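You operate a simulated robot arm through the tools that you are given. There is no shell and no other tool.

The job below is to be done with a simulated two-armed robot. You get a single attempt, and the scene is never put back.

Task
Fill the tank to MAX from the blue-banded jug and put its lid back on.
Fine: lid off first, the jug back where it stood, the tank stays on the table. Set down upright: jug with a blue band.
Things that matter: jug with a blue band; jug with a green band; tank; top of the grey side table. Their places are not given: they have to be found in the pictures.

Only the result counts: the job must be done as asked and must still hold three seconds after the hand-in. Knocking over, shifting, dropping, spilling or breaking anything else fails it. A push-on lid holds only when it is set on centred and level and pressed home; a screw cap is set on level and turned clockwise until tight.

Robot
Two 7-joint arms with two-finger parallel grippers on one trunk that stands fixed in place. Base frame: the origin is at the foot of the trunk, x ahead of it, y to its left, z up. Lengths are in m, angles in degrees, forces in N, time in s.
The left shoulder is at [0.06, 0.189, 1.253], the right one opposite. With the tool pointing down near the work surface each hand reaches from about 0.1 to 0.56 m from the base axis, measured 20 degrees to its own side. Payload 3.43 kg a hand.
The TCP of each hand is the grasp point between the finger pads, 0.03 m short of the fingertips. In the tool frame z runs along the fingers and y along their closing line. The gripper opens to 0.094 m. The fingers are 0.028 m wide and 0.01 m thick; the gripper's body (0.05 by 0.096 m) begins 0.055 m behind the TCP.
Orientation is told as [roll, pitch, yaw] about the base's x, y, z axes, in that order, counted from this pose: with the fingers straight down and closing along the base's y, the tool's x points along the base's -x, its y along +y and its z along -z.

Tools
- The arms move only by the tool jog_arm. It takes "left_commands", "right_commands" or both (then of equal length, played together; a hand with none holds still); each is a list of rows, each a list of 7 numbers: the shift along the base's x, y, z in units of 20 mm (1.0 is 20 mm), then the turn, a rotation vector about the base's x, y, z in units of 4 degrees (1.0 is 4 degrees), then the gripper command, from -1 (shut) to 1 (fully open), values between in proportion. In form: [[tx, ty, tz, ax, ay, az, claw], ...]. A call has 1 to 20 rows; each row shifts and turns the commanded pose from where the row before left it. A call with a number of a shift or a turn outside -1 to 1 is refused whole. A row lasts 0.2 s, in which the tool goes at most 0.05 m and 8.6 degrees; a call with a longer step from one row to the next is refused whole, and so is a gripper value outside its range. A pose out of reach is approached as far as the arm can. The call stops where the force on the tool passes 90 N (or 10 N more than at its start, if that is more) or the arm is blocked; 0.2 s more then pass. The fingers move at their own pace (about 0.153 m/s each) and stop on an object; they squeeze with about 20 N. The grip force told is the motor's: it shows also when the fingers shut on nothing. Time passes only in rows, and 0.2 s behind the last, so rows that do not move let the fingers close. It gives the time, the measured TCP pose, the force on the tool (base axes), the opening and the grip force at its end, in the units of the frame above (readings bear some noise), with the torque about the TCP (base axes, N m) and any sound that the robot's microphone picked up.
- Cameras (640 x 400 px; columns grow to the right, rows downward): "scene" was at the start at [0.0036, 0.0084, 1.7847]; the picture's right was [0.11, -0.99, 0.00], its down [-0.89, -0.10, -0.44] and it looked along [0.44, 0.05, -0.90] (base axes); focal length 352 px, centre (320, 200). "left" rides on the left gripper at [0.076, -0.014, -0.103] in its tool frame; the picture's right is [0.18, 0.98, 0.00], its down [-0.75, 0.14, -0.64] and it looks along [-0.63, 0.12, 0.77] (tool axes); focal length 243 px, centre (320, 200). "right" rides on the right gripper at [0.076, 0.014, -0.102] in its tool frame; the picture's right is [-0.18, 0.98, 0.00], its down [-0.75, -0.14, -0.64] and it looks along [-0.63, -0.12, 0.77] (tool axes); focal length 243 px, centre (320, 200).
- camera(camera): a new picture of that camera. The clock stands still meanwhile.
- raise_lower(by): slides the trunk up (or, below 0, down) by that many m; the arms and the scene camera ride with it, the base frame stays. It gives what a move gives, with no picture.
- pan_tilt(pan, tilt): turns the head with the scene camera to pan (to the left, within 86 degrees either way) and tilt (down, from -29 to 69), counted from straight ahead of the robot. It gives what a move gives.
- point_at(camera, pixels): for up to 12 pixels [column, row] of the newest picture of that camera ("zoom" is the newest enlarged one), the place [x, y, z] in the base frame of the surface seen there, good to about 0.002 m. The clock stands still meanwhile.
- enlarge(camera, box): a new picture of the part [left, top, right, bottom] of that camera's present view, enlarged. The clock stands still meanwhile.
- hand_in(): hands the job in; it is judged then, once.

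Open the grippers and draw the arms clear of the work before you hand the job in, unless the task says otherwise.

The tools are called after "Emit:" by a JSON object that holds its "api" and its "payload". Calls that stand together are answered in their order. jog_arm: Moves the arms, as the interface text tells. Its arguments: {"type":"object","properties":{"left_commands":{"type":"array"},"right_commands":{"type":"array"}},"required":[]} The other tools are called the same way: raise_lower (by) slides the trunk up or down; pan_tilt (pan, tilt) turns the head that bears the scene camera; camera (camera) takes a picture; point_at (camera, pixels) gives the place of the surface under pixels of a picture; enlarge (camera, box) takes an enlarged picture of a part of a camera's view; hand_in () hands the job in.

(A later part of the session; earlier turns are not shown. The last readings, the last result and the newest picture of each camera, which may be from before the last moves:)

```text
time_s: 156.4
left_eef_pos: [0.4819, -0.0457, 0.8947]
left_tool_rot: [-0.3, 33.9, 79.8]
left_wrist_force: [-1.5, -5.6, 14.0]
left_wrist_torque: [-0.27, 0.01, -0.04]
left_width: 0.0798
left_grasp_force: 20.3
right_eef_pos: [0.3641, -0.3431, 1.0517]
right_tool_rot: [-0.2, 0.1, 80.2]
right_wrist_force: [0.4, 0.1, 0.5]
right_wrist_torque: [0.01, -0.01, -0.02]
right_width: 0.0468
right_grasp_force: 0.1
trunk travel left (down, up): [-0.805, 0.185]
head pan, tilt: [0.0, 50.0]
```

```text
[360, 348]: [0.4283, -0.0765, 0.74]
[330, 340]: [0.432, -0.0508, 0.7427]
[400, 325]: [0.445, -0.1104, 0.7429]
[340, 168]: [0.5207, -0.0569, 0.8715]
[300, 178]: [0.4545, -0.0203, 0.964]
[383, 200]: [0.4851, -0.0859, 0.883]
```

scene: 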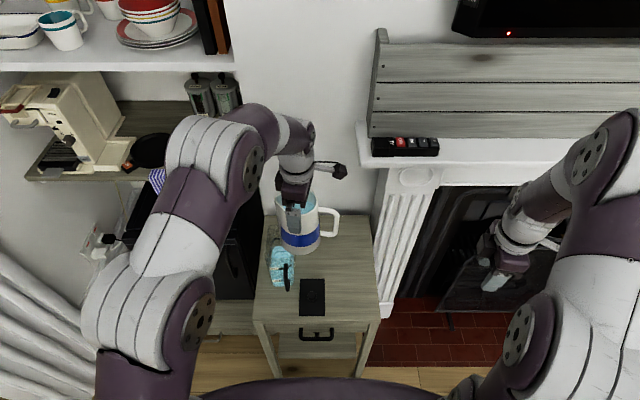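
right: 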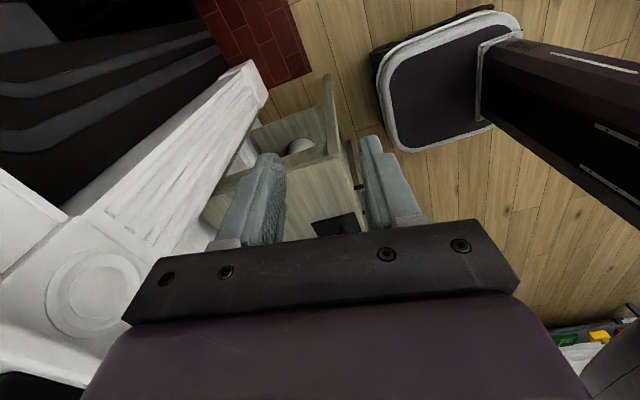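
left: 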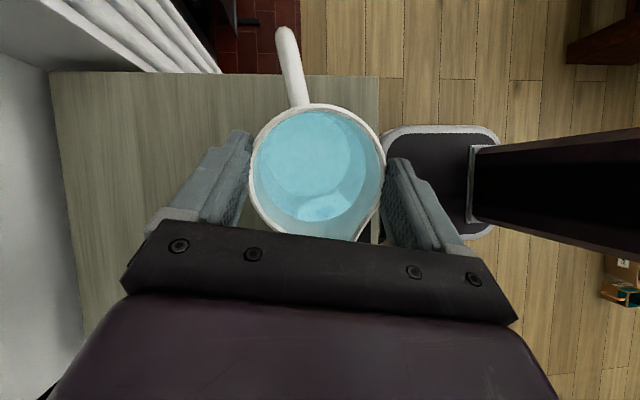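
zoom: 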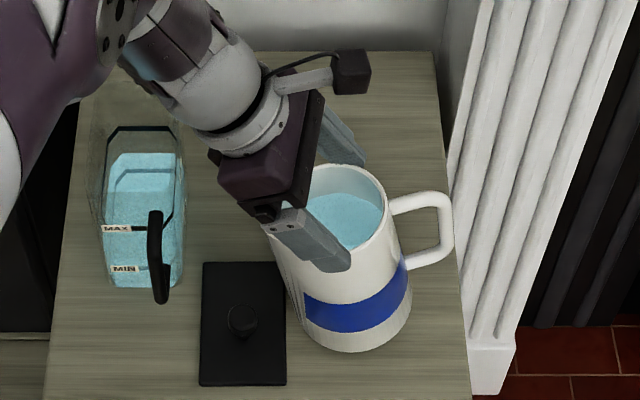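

The jug is still tilted about 11° and held so by the hand. I'll rotate the hand back 11° while shifting −y, so the base comes level on the spot.

Emit:
{"api": "jog_arm", "payload": {"left_commands": [[0, 0, 0.15, 0, 0, 0, -1], [0, -0.27, 0, 0.46, -0.08, 0, -1], [0, -0.27, 0, 0.46, -0.08, 0, -1], [0, -0.27, 0, 0.46, -0.08, 0, -1], [0, -0.27, 0, 0.46, -0.08, 0, -1], [0, -0.27, 0, 0.46, -0.08, 0, -1], [0, -0.27, 0, 0.46, -0.08, 0, -1], [0, 0, 0, 0, 0, 0, -1]]}}

Emit:
{"api": "camera", "payload": {"camera": "left"}}

Emit:
{"api": "point_at", "payload": {"camera": "left", "pixels": [[252, 165], [383, 165], [318, 106], [275, 124], [355, 122], [262, 218], [285, 40]]}}

Emit:
{"api": "enlarge", "payload": {"camera": "scene", "box": [265, 200, 405, 320]}}

```text
time_s: 158.2
left_eef_pos: [0.4827, -0.0779, 0.8961]
left_tool_rot: [0.0, 22.7, 79.9]
left_wrist_force: [-0.6, 0.2, -9.8]
left_wrist_torque: [0.04, -0.01, -0.01]
left_width: 0.0796
left_grasp_force: 20.1
right_eef_pos: [0.366, -0.3421, 1.0508]
right_tool_rot: [-0.2, 0.2, 80.2]
right_wrist_force: [0.7, 0.0, -0.1]
right_wrist_torque: [-0.03, -0.02, 0.0]
right_width: 0.0467
right_grasp_force: 0.0
trunk travel left (down, up): [-0.805, 0.185]
head pan, tilt: [0.0, 50.0]
```

```text
taken
```

left: 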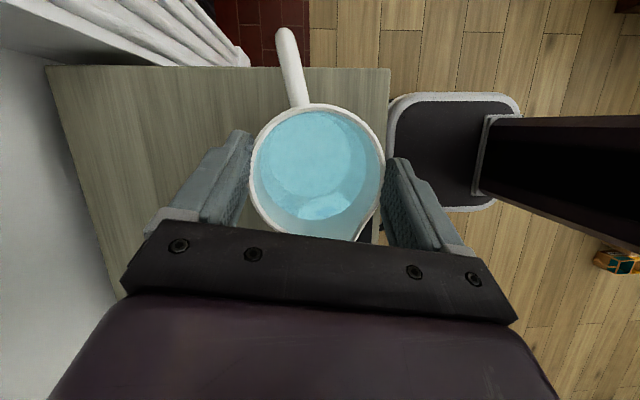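

```text
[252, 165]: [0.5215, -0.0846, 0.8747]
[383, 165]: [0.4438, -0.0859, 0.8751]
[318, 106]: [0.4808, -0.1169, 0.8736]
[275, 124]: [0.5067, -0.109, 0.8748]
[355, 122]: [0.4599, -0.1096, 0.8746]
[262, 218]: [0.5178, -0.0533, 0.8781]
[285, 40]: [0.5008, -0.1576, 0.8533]
```

```text
3.33 times, centred on (335, 260) of scene
```

zoom: 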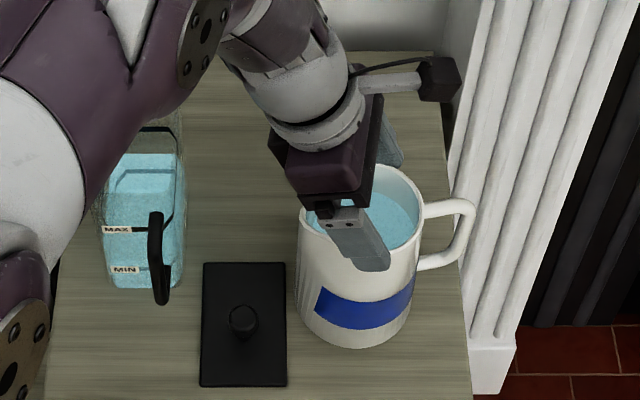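

The rim is level again at 0.875 with the base about 4 mm above the table at (0.4825, −0.0785). I'll lower the last millimetres, release, and rise straight up.

Emit:
{"api": "jog_arm", "payload": {"left_commands": [[0, 0, -0.1, 0, 0, 0, -1], [0, 0, -0.1, 0, 0, 0, -1], [0, 0, -0.05, 0, 0, 0, -1]]}}

Emit:
{"api": "jog_arm", "payload": {"left_commands": [[0, 0, 0, 0, 0, 0, 0.75], [0, 0, 0, 0, 0, 0, 1], [0, 0, 0, 0, 0, 0, 1], [0, 0, 0, 0, 0, 0, 1]]}}

Emit:
{"api": "camera", "payload": {"camera": "left"}}

Emit:
{"api": "point_at", "payload": {"camera": "left", "pixels": [[252, 165], [383, 165], [318, 106], [275, 124], [355, 122], [262, 218], [285, 40]]}}

```text
time_s: 159.0
left_eef_pos: [0.4822, -0.0775, 0.8923]
left_tool_rot: [-0.1, 22.8, 79.9]
left_wrist_force: [-1.2, 1.9, -2.0]
left_wrist_torque: [-0.13, 0.25, -0.07]
left_width: 0.0794
left_grasp_force: 19.8
right_eef_pos: [0.3649, -0.3417, 1.0513]
right_tool_rot: [-0.2, 0.2, 80.0]
right_wrist_force: [-0.1, 0.1, 0.3]
right_wrist_torque: [-0.01, 0.01, 0.01]
right_width: 0.0468
right_grasp_force: 0.0
trunk travel left (down, up): [-0.805, 0.185]
head pan, tilt: [0.0, 50.0]
```

```text
time_s: 160.0
left_eef_pos: [0.4816, -0.0765, 0.8921]
left_tool_rot: [-0.1, 22.7, 79.9]
left_wrist_force: [-0.7, -0.3, -0.1]
left_wrist_torque: [0.0, 0.0, 0.01]
left_width: 0.094
left_grasp_force: 0.1
right_eef_pos: [0.3648, -0.342, 1.0509]
right_tool_rot: [-0.2, 0.3, 80.1]
right_wrist_force: [-0.2, -0.5, 0.1]
right_wrist_torque: [0.0, -0.01, 0.0]
right_width: 0.0469
right_grasp_force: 0.0
trunk travel left (down, up): [-0.805, 0.185]
head pan, tilt: [0.0, 50.0]
```

```text
taken
```

left: 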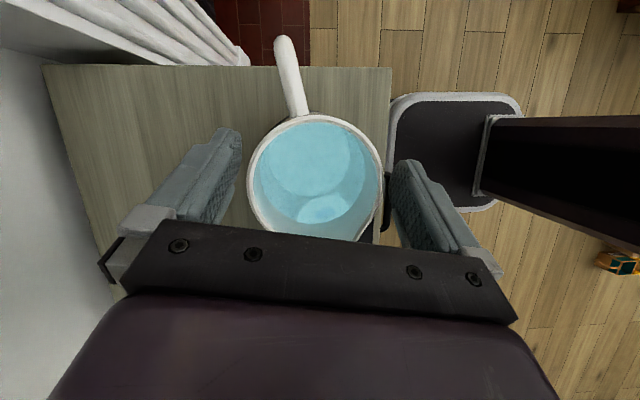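

```text
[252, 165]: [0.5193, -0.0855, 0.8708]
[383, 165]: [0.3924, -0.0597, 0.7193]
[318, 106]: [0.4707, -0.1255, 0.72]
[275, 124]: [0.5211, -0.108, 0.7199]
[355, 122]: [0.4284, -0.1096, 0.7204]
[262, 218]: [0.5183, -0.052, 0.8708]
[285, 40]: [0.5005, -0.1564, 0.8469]
```

The jug stands on its own, upright, with no water lost. I'll raise the hand clear along its own axis and take a look from above.

Emit:
{"api": "jog_arm", "payload": {"left_commands": [[0, 0.3, 0.7, 0, 0, 0, 1], [0, 0.3, 0.7, 0, 0, 0, 1], [0, 0.3, 0.7, 0, 0, 0, 1], [0, 0.3, 0.7, 0.9, -0.15, 0, 1], [0, 0.3, 0.7, 0.9, -0.15, 0, 1], [0, 0, 0.7, 0.9, -0.15, 0, 1], [0, 0, 0.7, 0.9, -0.15, 0, 1], [0, 0, 0.7, 0.9, -0.15, 0, 1], [0, 0, 0.4, 0.9, -0.15, 0, 1], [0, 0, 0, 0.2, -0.05, 0, 1], [0, 0, 0, 0, 0, 0, 1]]}}

Emit:
{"api": "camera", "payload": {"camera": "left"}}

Emit:
{"api": "enlarge", "payload": {"camera": "scene", "box": [245, 200, 405, 320]}}

```text
time_s: 162.4
left_eef_pos: [0.4811, -0.0465, 1.0115]
left_tool_rot: [0.0, 0.0, 79.8]
left_wrist_force: [-0.1, 0.0, 0.0]
left_wrist_torque: [-0.03, 0.02, 0.0]
left_width: 0.0939
left_grasp_force: 0.0
right_eef_pos: [0.3641, -0.3421, 1.0507]
right_tool_rot: [-0.2, 0.3, 80.1]
right_wrist_force: [0.3, 0.0, 0.2]
right_wrist_torque: [0.0, 0.0, 0.01]
right_width: 0.0467
right_grasp_force: 0.1
trunk travel left (down, up): [-0.805, 0.185]
head pan, tilt: [0.0, 50.0]
```

```text
taken
```

left: 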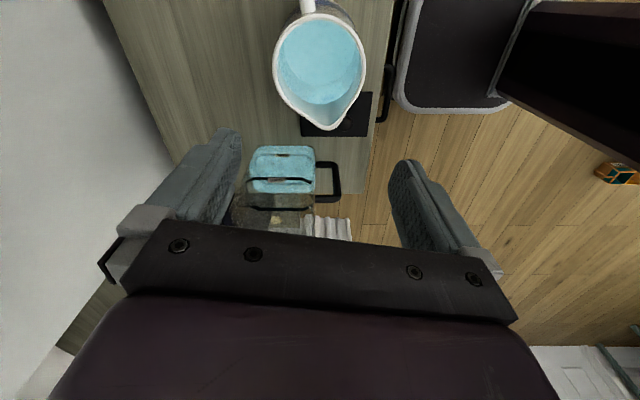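

```text
3.33 times, centred on (325, 260) of scene
```

zoom: 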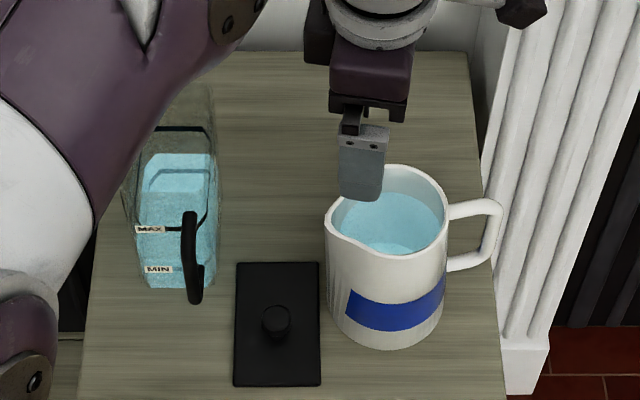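

The jug stands upright with its spout toward +y. I'll sample its rim, spout and handle to fix its axis and heading.

Emit:
{"api": "enlarge", "payload": {"camera": "left", "box": [260, 0, 380, 140]}}

Emit:
{"api": "point_at", "payload": {"camera": "left", "pixels": [[275, 57], [363, 57], [277, 45], [360, 42], [285, 30], [350, 25], [300, 18], [335, 16], [318, 14], [280, 75], [361, 75], [329, 127]]}}

```text
2.86 times, centred on (320, 70) of left
```

zoom: 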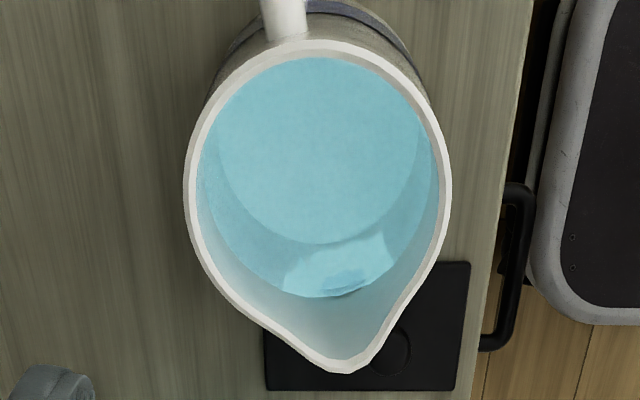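

```text
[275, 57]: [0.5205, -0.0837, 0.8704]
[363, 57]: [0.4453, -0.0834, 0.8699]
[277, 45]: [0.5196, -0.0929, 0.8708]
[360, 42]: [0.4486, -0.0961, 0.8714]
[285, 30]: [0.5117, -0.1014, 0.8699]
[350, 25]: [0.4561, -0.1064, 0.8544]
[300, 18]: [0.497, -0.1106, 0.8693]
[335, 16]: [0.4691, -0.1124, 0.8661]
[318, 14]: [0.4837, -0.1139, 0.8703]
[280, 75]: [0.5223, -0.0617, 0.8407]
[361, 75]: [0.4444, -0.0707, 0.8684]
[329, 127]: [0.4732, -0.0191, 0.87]
```

The jug's axis is at (0.483, −0.0735) and its spout heads 100°. Next I'll grip deeper and with the jaws 40° off the spout line, which cuts the twisting load. First I'll rehearse this tilted orientation with the empty hand above the tank.

Emit:
{"api": "jog_arm", "payload": {"left_commands": [[0.2, 0.5, 0, 0, 0, -1, 1], [0.2, 0.5, 0, 0, 0, -1, 1], [0.2, 0.5, 0, 0, 0, -1, 1], [0.2, 0.5, 0, 0, 0, -1, 1], [0.2, 0.5, 0, 0, 0, -1, 1], [0.2, 0.5, 0, 0, 0, -1, 1], [0.2, 0.5, 0, 0, 0, -1, 1], [0.2, 0.5, 0, 0, 0, -1, 1], [0.1, 0.5, 0, 0, 0, -1, 1], [0, 0, 0, 0, 0, -1, 1], [0, 0, 0, 0, 0, 0, 1]]}}

Emit:
{"api": "jog_arm", "payload": {"left_commands": [[0, 0, 0, -1, 0, 0, 1], [0, 0, 0, -1, 0, 0, 1], [0, 0, 0, -1, 0, 0, 1], [0, 0, 0, -1, 0, 0, 1], [0, 0, 0, -1, 0, 0, 1], [0, 0, 0, -1, 0, 0, 1], [0, 0, 0, -1, 0, 0, 1], [0, 0, 0, -1, 0, 0, 1], [0, 0, 0, -1, 0, 0, 1], [0, 0, 0, -1, 0, 0, 1], [0, 0, 0, -1, 0, 0, 1], [0, 0, 0, -1, 0, 0, 1], [0, 0, 0, -1, 0, 0, 1], [0, 0, 0, -1, 0, 0, 1], [0, 0, 0, 0, 0, 0, 1]]}}

Emit:
{"api": "jog_arm", "payload": {"left_commands": [[0.2, 0, -0.5, 0, 0, 0, 1], [0.2, 0, -0.5, 0, 0, 0, 1], [0, 0, -0.5, 0, 0, 0, 1], [0, 0, 0, -1, 0, 0, 1], [0, 0, 0, -1, 0, 0, 1], [0, 0, 0, 0, 0, 0, 1]]}}

```text
time_s: 164.8
left_eef_pos: [0.5163, 0.0419, 1.0119]
left_tool_rot: [0.1, 0.0, 40.0]
left_wrist_force: [-0.1, -0.4, 0.1]
left_wrist_torque: [-0.02, 0.02, -0.01]
left_width: 0.094
left_grasp_force: 0.0
right_eef_pos: [0.3644, -0.3425, 1.0513]
right_tool_rot: [-0.2, 0.2, 80.2]
right_wrist_force: [-0.5, 0.1, 0.2]
right_wrist_torque: [0.01, 0.03, -0.01]
right_width: 0.0468
right_grasp_force: 0.0
trunk travel left (down, up): [-0.805, 0.185]
head pan, tilt: [0.0, 50.0]
```

```text
time_s: 168.0
left_eef_pos: [0.5128, 0.0319, 1.0097]
left_tool_rot: [-41.9, 29.1, 28.7]
left_wrist_force: [-0.3, 0.0, -0.2]
left_wrist_torque: [0.01, 0.01, -0.01]
left_width: 0.094
left_grasp_force: 0.0
left hand out of reach, approached as far as the arm can: row 13, 14
right_eef_pos: [0.3648, -0.342, 1.0507]
right_tool_rot: [-0.2, 0.1, 80.1]
right_wrist_force: [0.4, -0.9, 0.0]
right_wrist_torque: [0.02, 0.03, -0.01]
right_width: 0.0469
right_grasp_force: 0.1
trunk travel left (down, up): [-0.805, 0.185]
head pan, tilt: [0.0, 50.0]
```

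```text
time_s: 169.4
left_eef_pos: [0.4972, 0.0288, 0.9698]
left_tool_rot: [-44.1, 30.2, 27.5]
left_wrist_force: [-0.2, -0.5, 0.1]
left_wrist_torque: [-0.02, 0.01, -0.02]
left_width: 0.0937
left_grasp_force: 0.0
left hand out of reach, approached as far as the arm can: row 1, 4, 5
right_eef_pos: [0.3662, -0.3425, 1.0517]
right_tool_rot: [-0.2, 0.2, 80.1]
right_wrist_force: [1.3, 0.4, 0.5]
right_wrist_torque: [0.01, 0.02, 0.02]
right_width: 0.0468
right_grasp_force: 0.1
trunk travel left (down, up): [-0.805, 0.185]
head pan, tilt: [0.0, 50.0]
```

The tilt stops at about 52° in that heading. A spout heading of about 120–130°, with the fingers tipping forward-right, should suit the left arm better. I'll undo this tilt and rehearse that heading.

Emit:
{"api": "jog_arm", "payload": {"left_commands": [[0, 0, 0.5, 1, 0, 0, 1], [0, 0, 0.5, 1, 0, 0, 1], [0, 0, 0.5, 1, 0, 0, 1], [0.2, 0, 0.5, 1, 0, 0, 1], [0.2, 0, 0.5, 1, 0, 0, 1], [0.2, 0, 0.5, 1, 0, 0, 1], [0.2, 0, 0, 1, 0, 0, 1], [0.2, 0, 0, 1, 0, 0, 1], [0, 0, 0, 1, 0, 0, 1], [0, 0, 0, 1, 0, 0, 1], [0, 0, 0, 1, 0, 0, 1], [0, 0, 0, 1, 0, 0, 1], [0, 0, 0, 0.93, 0, 0, 1], [0, 0, 0, 0, 0, 0, 1]]}}

Emit:
{"api": "jog_arm", "payload": {"left_commands": [[0.2, 0.1, 0, 0, 0, 1, 1], [0.2, 0.1, 0, 0, 0, 1, 1], [0.2, 0.1, 0, 0, 0, 1, 1], [0.2, 0.1, 0, 0, 0, 1, 1], [0.2, 0.1, 0, 0, 0, 1, 1], [0.2, 0.1, 0, 0, 0, 1, 1], [0.2, 0.1, 0, 0, 0, 1, 1], [0, 0, 0, 0, 0, 0.5, 1], [0, 0, 0, 0, 0, 0, 1]]}}

```text
time_s: 172.4
left_eef_pos: [0.5176, 0.0285, 1.0282]
left_tool_rot: [0.1, 0.0, 39.9]
left_wrist_force: [-0.5, -0.5, -0.2]
left_wrist_torque: [0.03, 0.01, -0.01]
left_width: 0.0941
left_grasp_force: 0.2
right_eef_pos: [0.3649, -0.342, 1.0513]
right_tool_rot: [-0.2, 0.2, 80.1]
right_wrist_force: [0.1, -0.3, -1.1]
right_wrist_torque: [-0.01, -0.03, 0.0]
right_width: 0.0469
right_grasp_force: 0.0
trunk travel left (down, up): [-0.805, 0.185]
head pan, tilt: [0.0, 50.0]
```

```text
time_s: 174.4
left_eef_pos: [0.5465, 0.0428, 1.029]
left_tool_rot: [0.1, 0.2, 70.1]
left_wrist_force: [-0.7, 0.6, -0.9]
left_wrist_torque: [0.02, 0.01, -0.03]
left_width: 0.094
left_grasp_force: 0.1
right_eef_pos: [0.3645, -0.3417, 1.0512]
right_tool_rot: [-0.2, 0.2, 80.2]
right_wrist_force: [0.6, -0.4, 0.2]
right_wrist_torque: [0.04, -0.03, 0.01]
right_width: 0.0471
right_grasp_force: 0.1
trunk travel left (down, up): [-0.805, 0.185]
head pan, tilt: [0.0, 50.0]
```

Now at yaw 70° near (0.547, 0.043), I'll rehearse the tilt toward a spout heading of 120°, up to about 60°.

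Emit:
{"api": "jog_arm", "payload": {"left_commands": [[0, 0, 0, -0.866, -0.5, 0, 1], [0, 0, 0, -0.866, -0.5, 0, 1], [0, 0, 0, -0.866, -0.5, 0, 1], [0, 0, 0, -0.866, -0.5, 0, 1], [0, 0, 0, -0.866, -0.5, 0, 1], [0, 0, 0, -0.866, -0.5, 0, 1], [0, 0, 0, -0.866, -0.5, 0, 1], [0, 0, 0, -0.866, -0.5, 0, 1], [0, 0, 0, -0.866, -0.5, 0, 1], [0, 0, 0, -0.866, -0.5, 0, 1], [0, 0, 0, -0.866, -0.5, 0, 1], [0, 0, 0, -0.866, -0.5, 0, 1], [0, 0, 0, -0.866, -0.5, 0, 1], [0, 0, 0, -0.866, -0.5, 0, 1], [0, 0, 0, -0.866, -0.5, 0, 1], [0, 0, 0, 0, 0, 0, 1]]}}

Emit:
{"api": "jog_arm", "payload": {"left_commands": [[0, 0.1, -0.5, 0, 0, 0, 1], [0, 0.1, -0.5, 0, 0, 0, 1], [0, 0.1, -0.5, 0, 0, 0, 1], [0, 0.1, -0.5, 0, 0, 0, 1], [0, 0, 0, -0.866, -0.5, 0, 1], [0, 0, 0, -0.866, -0.5, 0, 1], [0, 0, 0, -0.866, -0.5, 0, 1], [0, 0, 0, 0, 0, 0, 1]]}}

Emit:
{"api": "camera", "payload": {"camera": "scene"}}

```text
time_s: 177.8
left_eef_pos: [0.5456, 0.0411, 1.0283]
left_tool_rot: [-53.1, 33.8, 52.7]
left_wrist_force: [-0.2, -0.1, -0.2]
left_wrist_torque: [0.0, 0.02, -0.03]
left_width: 0.0941
left_grasp_force: 0.1
right_eef_pos: [0.3641, -0.3412, 1.0522]
right_tool_rot: [-0.2, 0.3, 80.1]
right_wrist_force: [0.4, -0.3, 0.0]
right_wrist_torque: [0.01, 0.0, 0.02]
right_width: 0.0469
right_grasp_force: 0.0
trunk travel left (down, up): [-0.805, 0.185]
head pan, tilt: [0.0, 50.0]
```

```text
time_s: 179.6
left_eef_pos: [0.5468, 0.0513, 0.9897]
left_tool_rot: [-57.7, 35.2, 50.0]
left_wrist_force: [0.0, 0.4, 0.6]
left_wrist_torque: [-0.04, -0.01, -0.05]
left_width: 0.0942
left_grasp_force: 0.0
left hand out of reach, approached as far as the arm can: row 6, 7
right_eef_pos: [0.3638, -0.3416, 1.0516]
right_tool_rot: [-0.2, 0.2, 80.1]
right_wrist_force: [0.2, 0.0, 0.8]
right_wrist_torque: [0.03, -0.02, 0.01]
right_width: 0.047
right_grasp_force: 0.1
trunk travel left (down, up): [-0.805, 0.185]
head pan, tilt: [0.0, 50.0]
```

```text
taken
```

scene: 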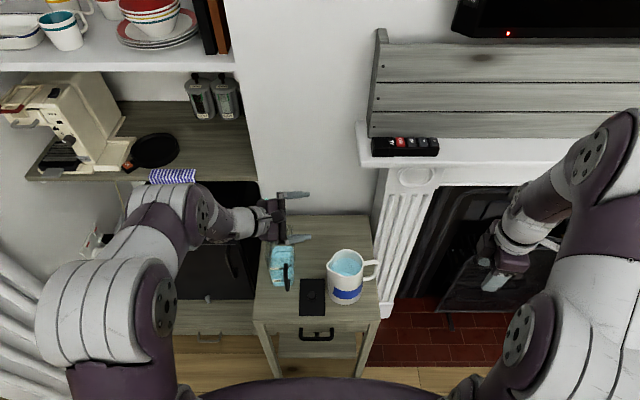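

The full 60–64° tilt is reachable with the spout heading 120°. I'll level the hand and bring it over the jug with yaw 50°, so the jaws sit 40° off the spout line.

Emit:
{"api": "jog_arm", "payload": {"left_commands": [[0, 0, 0.4, 0.866, 0.5, 0, 1], [0, 0, 0.4, 0.866, 0.5, 0, 1], [0, 0, 0.4, 0.866, 0.5, 0, 1], [0, 0, 0.4, 0.866, 0.5, 0, 1], [0, 0, 0, 0.866, 0.5, 0, 1], [0, 0, 0, 0.866, 0.5, 0, 1], [0, 0, 0, 0.866, 0.5, 0, 1], [0, -0.2, 0, 0.866, 0.5, 0, 1], [0, -0.3, 0, 0.866, 0.5, 0, 1], [0, -0.4, 0, 0.866, 0.5, 0, 1], [0, -0.4, 0, 0.866, 0.5, 0, 1], [0, -0.4, 0, 0.866, 0.5, 0, 1], [0, -0.4, 0, 0.866, 0.5, 0, 1], [0, -0.4, 0, 0.866, 0.5, 0, 1], [0, -0.4, 0, 0.866, 0.5, 0, 1], [0, -0.4, 0, 0.866, 0.5, 0, 1], [0, 0, 0, 0, 0, 0, 1]]}}

Emit:
{"api": "jog_arm", "payload": {"left_commands": [[-0.5, -0.5, 0, 0, 0, -1, 1], [-0.5, -0.5, 0, 0, 0, -1, 1], [-0.5, -0.5, 0, 0, 0, -1, 1], [-0.5, -0.5, 0, 0, 0, -1, 1], [-0.5, -0.5, 0, 0, 0, -1, 1], [-0.5, -0.3, 0, 0, 0, 0, 1], [0, 0, 0, 0, 0, 0, 1]]}}

Emit:
{"api": "camera", "payload": {"camera": "left"}}

```text
time_s: 183.2
left_eef_pos: [0.5465, -0.0146, 1.0212]
left_tool_rot: [0.0, 0.1, 69.9]
left_wrist_force: [-0.6, -0.6, 0.5]
left_wrist_torque: [-0.06, -0.02, 0.01]
left_width: 0.0941
left_grasp_force: 0.0
right_eef_pos: [0.3643, -0.3415, 1.051]
right_tool_rot: [-0.2, 0.2, 80.1]
right_wrist_force: [-1.0, 0.6, 0.0]
right_wrist_torque: [-0.01, -0.05, 0.02]
right_width: 0.0469
right_grasp_force: 0.1
trunk travel left (down, up): [-0.805, 0.185]
head pan, tilt: [0.0, 50.0]
```

```text
time_s: 184.8
left_eef_pos: [0.4861, -0.0721, 1.0221]
left_tool_rot: [0.0, 0.2, 49.9]
left_wrist_force: [-0.2, 0.6, -0.2]
left_wrist_torque: [-0.01, -0.01, 0.03]
left_width: 0.0941
left_grasp_force: 0.1
right_eef_pos: [0.365, -0.3415, 1.0516]
right_tool_rot: [-0.1, 0.2, 80.1]
right_wrist_force: [-0.4, -0.2, 0.2]
right_wrist_torque: [-0.01, -0.02, -0.01]
right_width: 0.0469
right_grasp_force: 0.0
trunk travel left (down, up): [-0.805, 0.185]
head pan, tilt: [0.0, 50.0]
```

```text
taken
```

left: 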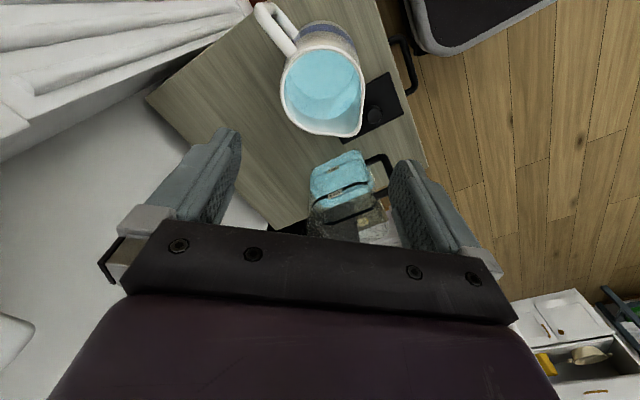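

The hand is over the jug. I'll go down to z 0.93 and re-measure the rim from close up for centring.

Emit:
{"api": "jog_arm", "payload": {"left_commands": [[-0.15, -0.07, -0.7, 0, 0, 0, 1], [0, 0, -0.8, 0, 0, 0, 1], [0, 0, -0.8, 0, 0, 0, 1], [0, 0, -0.8, 0, 0, 0, 1], [0, 0, -0.8, 0, 0, 0, 1], [0, 0, -0.7, 0, 0, 0, 1], [0, 0, 0, 0, 0, 0, 1]]}}

Emit:
{"api": "camera", "payload": {"camera": "left"}}

Emit:
{"api": "enlarge", "payload": {"camera": "left", "box": [240, 40, 400, 230]}}

```text
time_s: 186.4
left_eef_pos: [0.4823, -0.0723, 0.9288]
left_tool_rot: [0.0, 0.0, 49.9]
left_wrist_force: [-0.2, -0.1, -0.5]
left_wrist_torque: [0.02, 0.0, -0.03]
left_width: 0.0941
left_grasp_force: 0.1
right_eef_pos: [0.3637, -0.3426, 1.0522]
right_tool_rot: [-0.2, 0.2, 80.1]
right_wrist_force: [-0.4, 0.1, -0.7]
right_wrist_torque: [-0.02, 0.0, -0.03]
right_width: 0.0468
right_grasp_force: 0.1
trunk travel left (down, up): [-0.805, 0.185]
head pan, tilt: [0.0, 50.0]
```

```text
taken
```

left: 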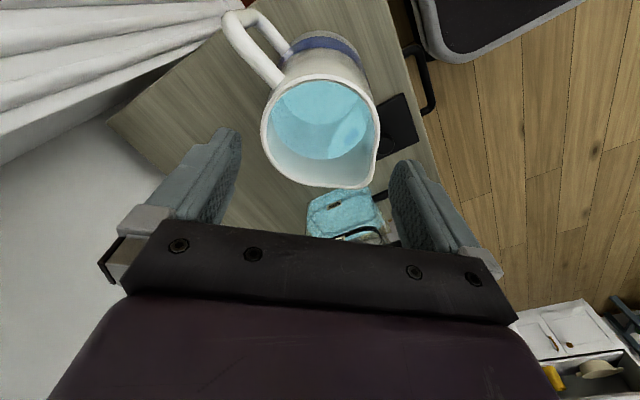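

```text
2.11 times, centred on (320, 135) of left
```

zoom: 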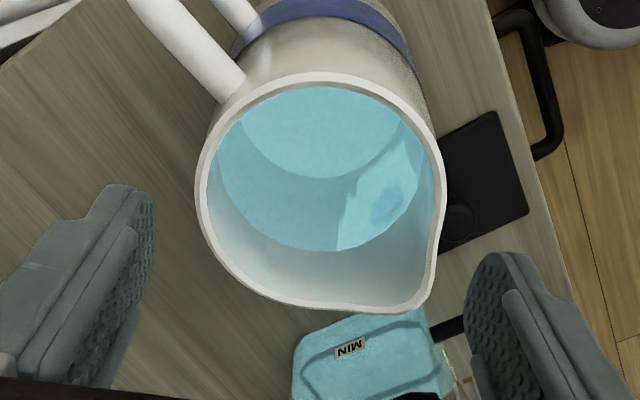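

Emit:
{"api": "point_at", "payload": {"camera": "zoom", "pixels": [[201, 190], [216, 130], [250, 95], [318, 79], [385, 100], [424, 138], [438, 180], [213, 235], [250, 278], [412, 303], [300, 299], [434, 215]]}}

```text
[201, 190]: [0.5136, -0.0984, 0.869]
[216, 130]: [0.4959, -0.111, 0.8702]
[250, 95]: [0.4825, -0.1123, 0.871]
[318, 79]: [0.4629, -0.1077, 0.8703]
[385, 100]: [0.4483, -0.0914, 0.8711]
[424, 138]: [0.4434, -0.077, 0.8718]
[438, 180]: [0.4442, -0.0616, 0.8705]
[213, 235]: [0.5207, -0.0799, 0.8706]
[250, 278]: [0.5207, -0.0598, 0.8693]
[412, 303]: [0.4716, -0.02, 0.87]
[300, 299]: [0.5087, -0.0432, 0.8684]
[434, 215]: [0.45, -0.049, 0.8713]
```

The rim fit gives centre (0.4825, −0.0725), and the hand is at (0.4823, −0.0723). I'll descend around the jug, deeper than last time, watching for contact.

Emit:
{"api": "jog_arm", "payload": {"left_commands": [[0, 0, -0.6, 0, 0, 0, 1], [0, 0, -0.6, 0, 0, 0, 1], [0, 0, -0.6, 0, 0, 0, 1], [0, 0, -0.5, 0, 0, 0, 1], [0, 0, -0.4, 0, 0, 0, 1], [0, 0, -0.3, 0, 0, 0, 1], [0, 0, -0.25, 0, 0, 0, 1], [0, 0, -0.25, 0, 0, 0, 1], [0, 0, 0, 0, 0, 0, 1]]}}

Emit:
{"api": "jog_arm", "payload": {"left_commands": [[0, 0, -0.15, 0, 0, 0, 1], [0, 0, -0.15, 0, 0, 0, 1], [0, 0, 0, 0, 0, 0, 1]]}}

Emit:
{"api": "camera", "payload": {"camera": "left"}}

```text
time_s: 188.4
left_eef_pos: [0.4834, -0.0736, 0.8594]
left_tool_rot: [0.0, 0.1, 49.9]
left_wrist_force: [0.1, 0.4, 0.4]
left_wrist_torque: [0.03, 0.03, -0.01]
left_width: 0.0943
left_grasp_force: 0.0
right_eef_pos: [0.3659, -0.3417, 1.0515]
right_tool_rot: [-0.2, 0.2, 80.2]
right_wrist_force: [0.1, -0.2, 0.5]
right_wrist_torque: [-0.02, -0.02, -0.03]
right_width: 0.047
right_grasp_force: 0.0
trunk travel left (down, up): [-0.805, 0.185]
head pan, tilt: [0.0, 50.0]
```

```text
time_s: 189.2
left_eef_pos: [0.4828, -0.073, 0.8524]
left_tool_rot: [0.0, 0.0, 49.9]
left_wrist_force: [0.2, -0.4, -1.7]
left_wrist_torque: [-0.01, -0.02, 0.04]
left_width: 0.0939
left_grasp_force: 0.1
right_eef_pos: [0.3654, -0.3434, 1.0514]
right_tool_rot: [-0.2, 0.2, 80.1]
right_wrist_force: [-0.1, 0.6, -0.4]
right_wrist_torque: [-0.01, 0.04, 0.01]
right_width: 0.0467
right_grasp_force: 0.1
trunk travel left (down, up): [-0.805, 0.185]
head pan, tilt: [0.0, 50.0]
```

```text
taken
```

left: 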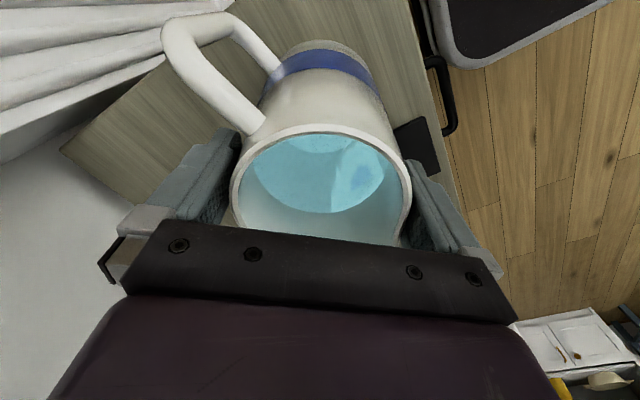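

There is no contact yet at 0.852. I'll go on in 2 mm steps toward 0.838.

Emit:
{"api": "jog_arm", "payload": {"left_commands": [[0, 0, -0.1, 0, 0, 0, 1], [0, 0, -0.1, 0, 0, 0, 1], [0, 0, 0, 0, 0, 0, 1]]}}

Emit:
{"api": "jog_arm", "payload": {"left_commands": [[0, 0, -0.1, 0, 0, 0, 1], [0, 0, -0.1, 0, 0, 0, 1], [0, 0, 0, 0, 0, 0, 1]]}}

Emit:
{"api": "jog_arm", "payload": {"left_commands": [[0, 0, -0.1, 0, 0, 0, 1], [0, 0, -0.1, 0, 0, 0, 1], [0, 0, 0, 0, 0, 0, 1]]}}

```text
time_s: 190.0
left_eef_pos: [0.4828, -0.0723, 0.8496]
left_tool_rot: [-0.1, 0.1, 50.0]
left_wrist_force: [-0.4, 0.0, 0.5]
left_wrist_torque: [-0.01, -0.02, -0.01]
left_width: 0.0939
left_grasp_force: 0.0
right_eef_pos: [0.3648, -0.3421, 1.0521]
right_tool_rot: [-0.1, 0.3, 80.1]
right_wrist_force: [0.4, 0.8, 0.1]
right_wrist_torque: [0.02, -0.01, 0.0]
right_width: 0.047
right_grasp_force: 0.0
trunk travel left (down, up): [-0.805, 0.185]
head pan, tilt: [0.0, 50.0]
```

```text
time_s: 190.8
left_eef_pos: [0.4829, -0.0726, 0.8442]
left_tool_rot: [0.0, 0.1, 49.9]
left_wrist_force: [-0.5, -0.3, 0.2]
left_wrist_torque: [-0.03, 0.01, 0.02]
left_width: 0.094
left_grasp_force: 0.1
right_eef_pos: [0.3651, -0.3409, 1.0516]
right_tool_rot: [-0.2, 0.2, 80.1]
right_wrist_force: [0.0, -0.3, 0.5]
right_wrist_torque: [0.01, 0.0, 0.0]
right_width: 0.0469
right_grasp_force: 0.1
trunk travel left (down, up): [-0.805, 0.185]
head pan, tilt: [0.0, 50.0]
```

```text
time_s: 191.6
left_eef_pos: [0.4836, -0.0735, 0.8418]
left_tool_rot: [0.0, 0.1, 49.9]
left_wrist_force: [0.3, -0.1, 0.0]
left_wrist_torque: [0.02, 0.04, 0.02]
left_width: 0.0939
left_grasp_force: 0.0
right_eef_pos: [0.3641, -0.3421, 1.0516]
right_tool_rot: [-0.2, 0.2, 80.2]
right_wrist_force: [0.8, -1.0, 0.0]
right_wrist_torque: [0.01, 0.0, 0.0]
right_width: 0.0469
right_grasp_force: 0.1
trunk travel left (down, up): [-0.805, 0.185]
head pan, tilt: [0.0, 50.0]
```

There's still no contact at 0.8415. I'll continue a few more millimetres.

Emit:
{"api": "jog_arm", "payload": {"left_commands": [[0, 0, -0.1, 0, 0, 0, 1], [0, 0, -0.1, 0, 0, 0, 1], [0, 0, 0, 0, 0, 0, 1]]}}

Emit:
{"api": "jog_arm", "payload": {"left_commands": [[0, 0, -0.1, 0, 0, 0, 1], [0, 0, 0, 0, 0, 0, 1]]}}

Emit:
{"api": "jog_arm", "payload": {"left_commands": [[0, 0, -0.1, 0, 0, 0, 1], [0, 0, 0, 0, 0, 0, 1]]}}

```text
time_s: 192.4
left_eef_pos: [0.4829, -0.0726, 0.8375]
left_tool_rot: [0.0, 0.1, 49.9]
left_wrist_force: [0.0, 0.1, 0.0]
left_wrist_torque: [0.0, 0.01, 0.02]
left_width: 0.0939
left_grasp_force: 0.2
right_eef_pos: [0.3648, -0.3423, 1.0519]
right_tool_rot: [-0.2, 0.2, 80.1]
right_wrist_force: [-0.6, 0.4, -0.5]
right_wrist_torque: [0.01, 0.0, -0.03]
right_width: 0.0469
right_grasp_force: 0.0
trunk travel left (down, up): [-0.805, 0.185]
head pan, tilt: [0.0, 50.0]
```

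```text
time_s: 193.0
left_eef_pos: [0.4826, -0.0728, 0.835]
left_tool_rot: [0.0, 0.1, 49.9]
left_wrist_force: [-0.2, -0.2, 0.4]
left_wrist_torque: [-0.03, 0.0, -0.07]
left_width: 0.0942
left_grasp_force: 0.2
right_eef_pos: [0.3644, -0.3422, 1.0519]
right_tool_rot: [-0.1, 0.2, 80.0]
right_wrist_force: [0.3, 0.0, 0.2]
right_wrist_torque: [0.01, -0.01, 0.04]
right_width: 0.0469
right_grasp_force: 0.0
trunk travel left (down, up): [-0.805, 0.185]
head pan, tilt: [0.0, 50.0]
```

```text
time_s: 193.6
left_eef_pos: [0.4825, -0.0736, 0.8328]
left_tool_rot: [-0.1, 0.2, 49.8]
left_wrist_force: [-0.4, 0.5, -0.3]
left_wrist_torque: [0.01, 0.02, -0.03]
left_width: 0.0942
left_grasp_force: 0.0
right_eef_pos: [0.3641, -0.342, 1.0517]
right_tool_rot: [-0.2, 0.3, 80.1]
right_wrist_force: [0.0, 0.2, -0.1]
right_wrist_torque: [0.02, 0.0, 0.04]
right_width: 0.0469
right_grasp_force: 0.1
trunk travel left (down, up): [-0.805, 0.185]
head pan, tilt: [0.0, 50.0]
```

Still free at 0.833. I'll take two more 2 mm steps, since a deeper grip lies nearer the centre of mass.

Emit:
{"api": "jog_arm", "payload": {"left_commands": [[0, 0, -0.1, 0, 0, 0, 1], [0, 0, 0, 0, 0, 0, 1]]}}

Emit:
{"api": "jog_arm", "payload": {"left_commands": [[0, 0, -0.1, 0, 0, 0, 1], [0, 0, 0, 0, 0, 0, 1]]}}

```text
time_s: 194.2
left_eef_pos: [0.482, -0.0723, 0.8301]
left_tool_rot: [0.0, 0.1, 49.9]
left_wrist_force: [-1.4, 1.3, -0.2]
left_wrist_torque: [0.04, 0.02, -0.02]
left_width: 0.0939
left_grasp_force: 0.0
right_eef_pos: [0.364, -0.3418, 1.0516]
right_tool_rot: [-0.2, 0.2, 80.1]
right_wrist_force: [-0.7, -0.3, 1.0]
right_wrist_torque: [-0.04, 0.0, 0.01]
right_width: 0.0468
right_grasp_force: 0.1
trunk travel left (down, up): [-0.805, 0.185]
head pan, tilt: [0.0, 50.0]
```

```text
time_s: 194.8
left_eef_pos: [0.4831, -0.074, 0.8278]
left_tool_rot: [0.1, 0.0, 49.9]
left_wrist_force: [-1.1, 1.0, 0.3]
left_wrist_torque: [0.02, 0.02, 0.0]
left_width: 0.0942
left_grasp_force: 0.0
right_eef_pos: [0.3646, -0.3418, 1.0512]
right_tool_rot: [-0.3, 0.1, 80.1]
right_wrist_force: [0.8, -0.4, -0.5]
right_wrist_torque: [-0.01, -0.02, 0.0]
right_width: 0.0471
right_grasp_force: 0.2
trunk travel left (down, up): [-0.805, 0.185]
head pan, tilt: [0.0, 50.0]
```

A faint touch shows the jaws are at the jug's full width. I'll close here and lift gently.

Emit:
{"api": "jog_arm", "payload": {"left_commands": [[0, 0, 0, 0, 0, 0, 0.5], [0, 0, 0, 0, 0, 0, -1], [0, 0, 0, 0, 0, 0, -1], [0, 0, 0, 0, 0, 0, -1], [0, 0, 0.1, 0, 0, 0, -1], [0, 0, 0.2, 0, 0, 0, -1], [0, 0, 0.3, 0, 0, 0, -1], [0, 0, 0.3, 0, 0, 0, -1], [0, 0, 0.1, 0, 0, 0, -1], [0, 0, 0, 0, 0, 0, -1]]}}

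Emit:
{"api": "camera", "payload": {"camera": "left"}}

Emit:
{"api": "enlarge", "payload": {"camera": "scene", "box": [265, 200, 405, 320]}}

```text
time_s: 197.0
left_eef_pos: [0.4833, -0.0726, 0.8483]
left_tool_rot: [0.0, 0.0, 49.9]
left_wrist_force: [0.2, 0.0, -8.7]
left_wrist_torque: [0.06, 0.02, 0.02]
left_width: 0.0911
left_grasp_force: 19.7
right_eef_pos: [0.366, -0.3415, 1.0517]
right_tool_rot: [-0.1, 0.2, 80.1]
right_wrist_force: [-0.8, -0.1, 0.3]
right_wrist_torque: [-0.04, -0.01, -0.02]
right_width: 0.0469
right_grasp_force: 0.1
trunk travel left (down, up): [-0.805, 0.185]
head pan, tilt: [0.0, 50.0]
```

```text
taken
```

left: 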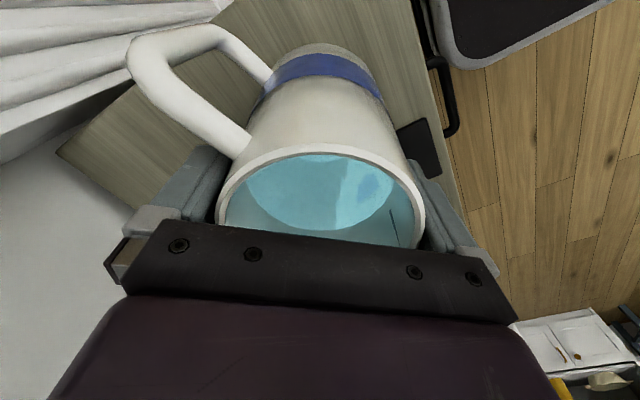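

```text
3.33 times, centred on (335, 260) of scene
```

zoom: 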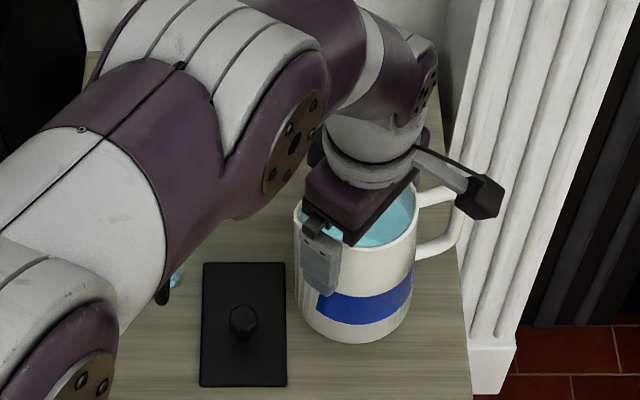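

It holds (8.7 N, almost no torque). I'll raise it, swing the yaw 20° so the spout heads about 120°, and carry it toward the tank in one smooth move.

Emit:
{"api": "jog_arm", "payload": {"left_commands": [[0, 0, 0.4, 0, 0, 0, -1], [0, 0, 0.8, 0, 0, 0, -1], [0, 0, 0.9, 0, 0, 0.2, -1], [0, 0, 0.9, 0, 0, 0.3, -1], [0, 0, 0.9, 0, 0, 0.3, -1], [0, 0, 0.9, 0, 0, 0.3, -1], [0, 0, 0.9, 0, 0, 0.3, -1], [0, 0, 0.9, 0, 0, 0.3, -1], [0, 0, 0.9, 0, 0, 0.3, -1], [0.1, 0.1, 0.9, 0, 0, 0.3, -1], [0.2, 0.3, 0.7, 0, 0, 0.3, -1], [0.4, 0.6, 0.4, 0, 0, 0.3, -1], [0.5, 0.8, 0.1, 0, 0, 0.3, -1], [0.5, 0.8, 0, 0, 0, 0.3, -1], [0.5, 0.8, 0, 0, 0, 0.3, -1], [0.5, 0.8, 0, 0, 0, 0.3, -1], [0.5, 0.8, 0, 0, 0, 0.3, -1], [0.4, 0.6, 0, 0, 0, 0.2, -1], [0.2, 0.2, 0, 0, 0, 0.1, -1], [0, 0, 0, 0, 0, 0, -1]]}}

Emit:
{"api": "camera", "payload": {"camera": "left"}}

Emit:
{"api": "enlarge", "payload": {"camera": "scene", "box": [245, 160, 405, 310]}}

```text
time_s: 201.2
left_eef_pos: [0.56, 0.0429, 1.0397]
left_tool_rot: [0.0, 0.0, 68.8]
left_wrist_force: [-0.5, -0.1, -8.7]
left_wrist_torque: [0.05, 0.05, -0.02]
left_width: 0.091
left_grasp_force: 19.6
right_eef_pos: [0.3655, -0.3413, 1.0518]
right_tool_rot: [-0.1, 0.2, 80.1]
right_wrist_force: [-0.4, -0.6, -0.3]
right_wrist_torque: [-0.01, -0.01, -0.01]
right_width: 0.0469
right_grasp_force: 0.0
trunk travel left (down, up): [-0.805, 0.185]
head pan, tilt: [0.0, 50.0]
```

```text
taken
```

left: 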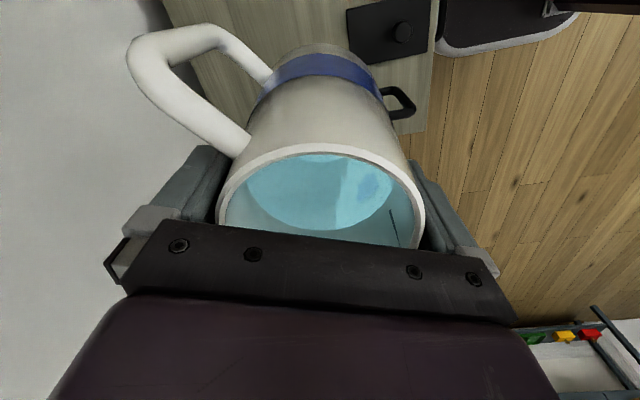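

```text
2.67 times, centred on (325, 235) of scene
```

zoom: 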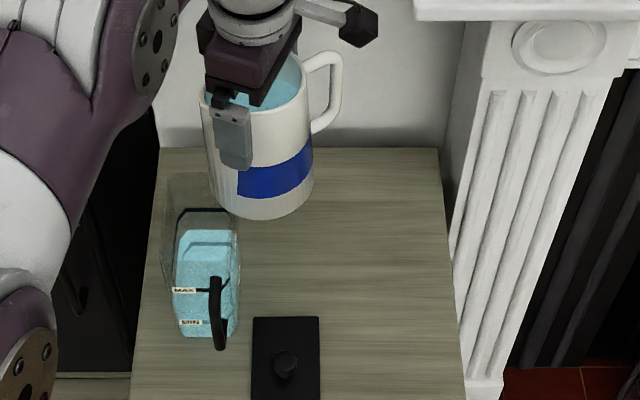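

The jug is steady in the hand with the spout over the tank. I'll tip 32° about the spout's axis and then lower, so the lip is just above the opening.

Emit:
{"api": "jog_arm", "payload": {"left_commands": [[0, 0, 0, -0.4, -0.24, 0, -1], [0, 0, 0, -0.7, -0.41, 0, -1], [0, 0, 0, -0.8, -0.47, 0, -1], [0, 0, 0, -0.8, -0.47, 0, -1], [0, 0, 0, -0.8, -0.47, 0, -1], [0, 0, -0.2, -0.8, -0.47, 0, -1], [0, 0, -0.4, -0.8, -0.47, 0, -1], [0, 0, -0.6, -0.8, -0.47, 0, -1], [0, 0, -0.7, -0.6, -0.35, 0, -1], [0, 0, -0.7, -0.4, -0.24, 0, -1], [0, 0, -0.7, 0, 0, 0, -1], [0, 0, -0.6, 0, 0, 0, -1], [0, 0, -0.3, 0, 0, 0, -1]]}}

Emit:
{"api": "enlarge", "payload": {"camera": "scene", "box": [245, 180, 385, 310]}}

Emit:
{"api": "camera", "payload": {"camera": "left"}}

```text
time_s: 204.0
left_eef_pos: [0.5595, 0.0423, 0.9561]
left_tool_rot: [-26.1, 19.2, 64.2]
left_wrist_force: [-0.5, 0.4, -8.8]
left_wrist_torque: [0.29, 0.22, 0.0]
left_width: 0.0911
left_grasp_force: 20.1
right_eef_pos: [0.365, -0.3419, 1.0516]
right_tool_rot: [-0.1, 0.2, 80.1]
right_wrist_force: [-0.3, 0.2, 0.1]
right_wrist_torque: [0.0, -0.02, 0.0]
right_width: 0.047
right_grasp_force: 0.0
trunk travel left (down, up): [-0.805, 0.185]
head pan, tilt: [0.0, 50.0]
```

```text
3.08 times, centred on (315, 245) of scene
```

zoom: 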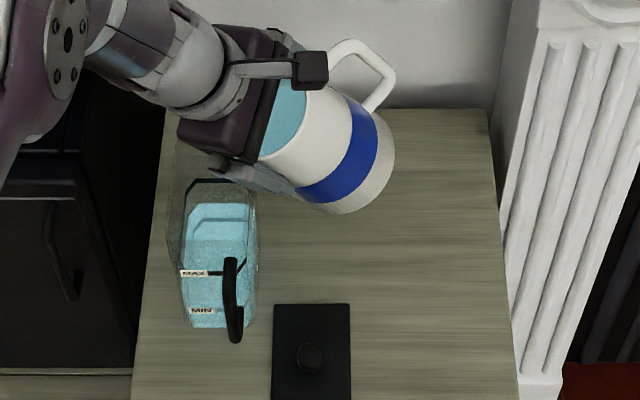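

```text
taken
```

left: 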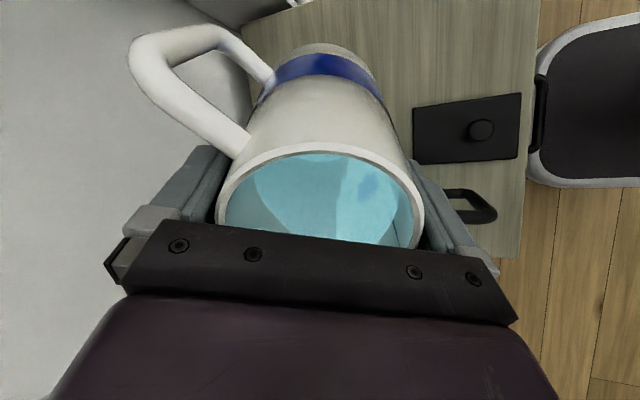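

The jug hasn't shifted in the hand at 32°, and the grip width is steady. I'll tip to about 40° while lowering 15 mm, then look for the first flow.

Emit:
{"api": "jog_arm", "payload": {"left_commands": [[0, 0, -0.2, -0.4, -0.24, 0, -1], [0, 0, -0.25, -0.5, -0.3, 0, -1], [0, 0, -0.2, -0.5, -0.3, 0, -1], [0, 0, -0.1, -0.3, -0.18, 0, -1]]}}

Emit:
{"api": "enlarge", "payload": {"camera": "scene", "box": [245, 180, 385, 310]}}

Emit:
{"api": "camera", "payload": {"camera": "left"}}

```text
time_s: 205.0
left_eef_pos: [0.5606, 0.0436, 0.9414]
left_tool_rot: [-33.4, 23.4, 61.6]
left_wrist_force: [-0.7, 0.4, -9.2]
left_wrist_torque: [0.31, 0.2, 0.01]
left_width: 0.091
left_grasp_force: 20.2
right_eef_pos: [0.366, -0.3433, 1.0506]
right_tool_rot: [-0.1, 0.3, 80.2]
right_wrist_force: [-0.1, 0.8, 0.4]
right_wrist_torque: [0.03, -0.01, 0.0]
right_width: 0.0469
right_grasp_force: 0.0
trunk travel left (down, up): [-0.805, 0.185]
head pan, tilt: [0.0, 50.0]
```

```text
3.08 times, centred on (315, 245) of scene
```

zoom: 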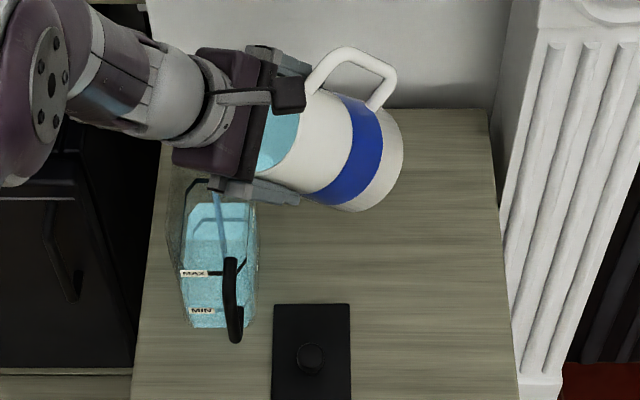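

```text
taken
```

left: 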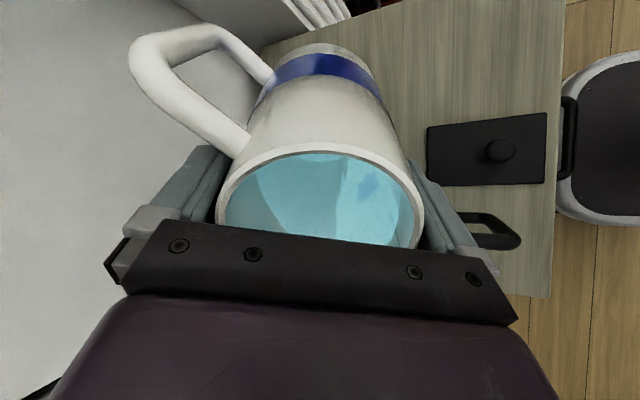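

Water is flowing: the stream shows at about (220, 215) in the zoom, falling into the tank. I'll check where the stream and its landing point lie.

Emit:
{"api": "enlarge", "payload": {"camera": "scene", "box": [275, 230, 340, 300]}}

Emit:
{"api": "point_at", "payload": {"camera": "zoom", "pixels": [[245, 70], [250, 110], [258, 150], [262, 175], [240, 150], [280, 150], [230, 100], [270, 190]]}}

```text
5.71 times, centred on (308, 265) of scene
```

zoom: 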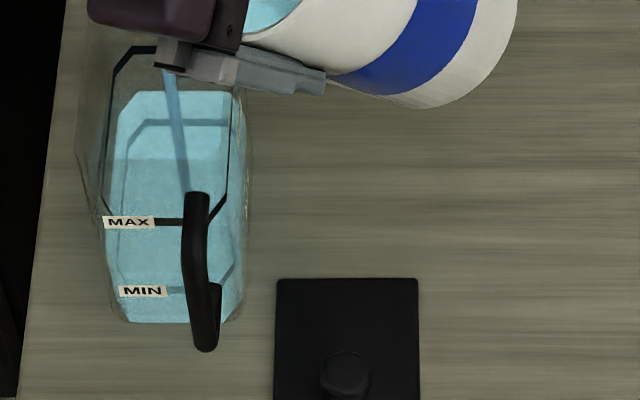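

```text
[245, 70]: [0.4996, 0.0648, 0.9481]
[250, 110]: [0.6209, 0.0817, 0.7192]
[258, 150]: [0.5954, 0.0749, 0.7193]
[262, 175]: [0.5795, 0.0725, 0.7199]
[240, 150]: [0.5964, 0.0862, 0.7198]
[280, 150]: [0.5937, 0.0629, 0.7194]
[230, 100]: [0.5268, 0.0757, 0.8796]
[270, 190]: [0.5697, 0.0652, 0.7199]
```

The stream lands at about (0.506, 0.100): inside the tank but only about 14 mm from the front wall. I'll shift the jug 15 mm toward +x before tipping further.

Emit:
{"api": "jog_arm", "payload": {"left_commands": [[0.25, 0, 0, 0, 0, 0, -1], [0.35, 0, 0, 0, 0, 0, -1], [0.15, 0, 0, 0, 0, 0, -1]]}}

Emit:
{"api": "enlarge", "payload": {"camera": "scene", "box": [275, 230, 340, 300]}}

Emit:
{"api": "camera", "payload": {"camera": "left"}}

```text
time_s: 205.8
left_eef_pos: [0.5747, 0.0424, 0.9412]
left_tool_rot: [-33.3, 23.5, 61.6]
left_wrist_force: [0.0, 0.1, -9.2]
left_wrist_torque: [0.3, 0.18, 0.01]
left_width: 0.0913
left_grasp_force: 19.4
right_eef_pos: [0.365, -0.3423, 1.0506]
right_tool_rot: [-0.1, 0.2, 80.1]
right_wrist_force: [0.2, -1.2, 0.5]
right_wrist_torque: [0.0, -0.04, 0.0]
right_width: 0.047
right_grasp_force: 0.0
trunk travel left (down, up): [-0.805, 0.185]
head pan, tilt: [0.0, 50.0]
```

```text
5.71 times, centred on (308, 265) of scene
```

zoom: 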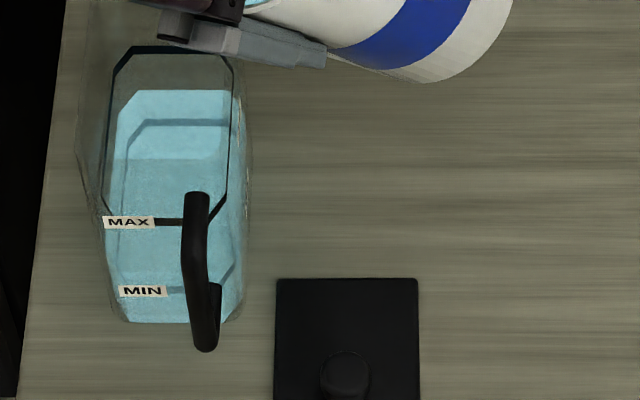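

```text
taken
```

left: 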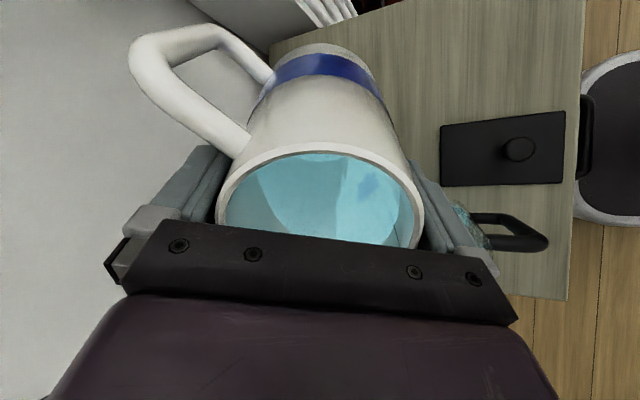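

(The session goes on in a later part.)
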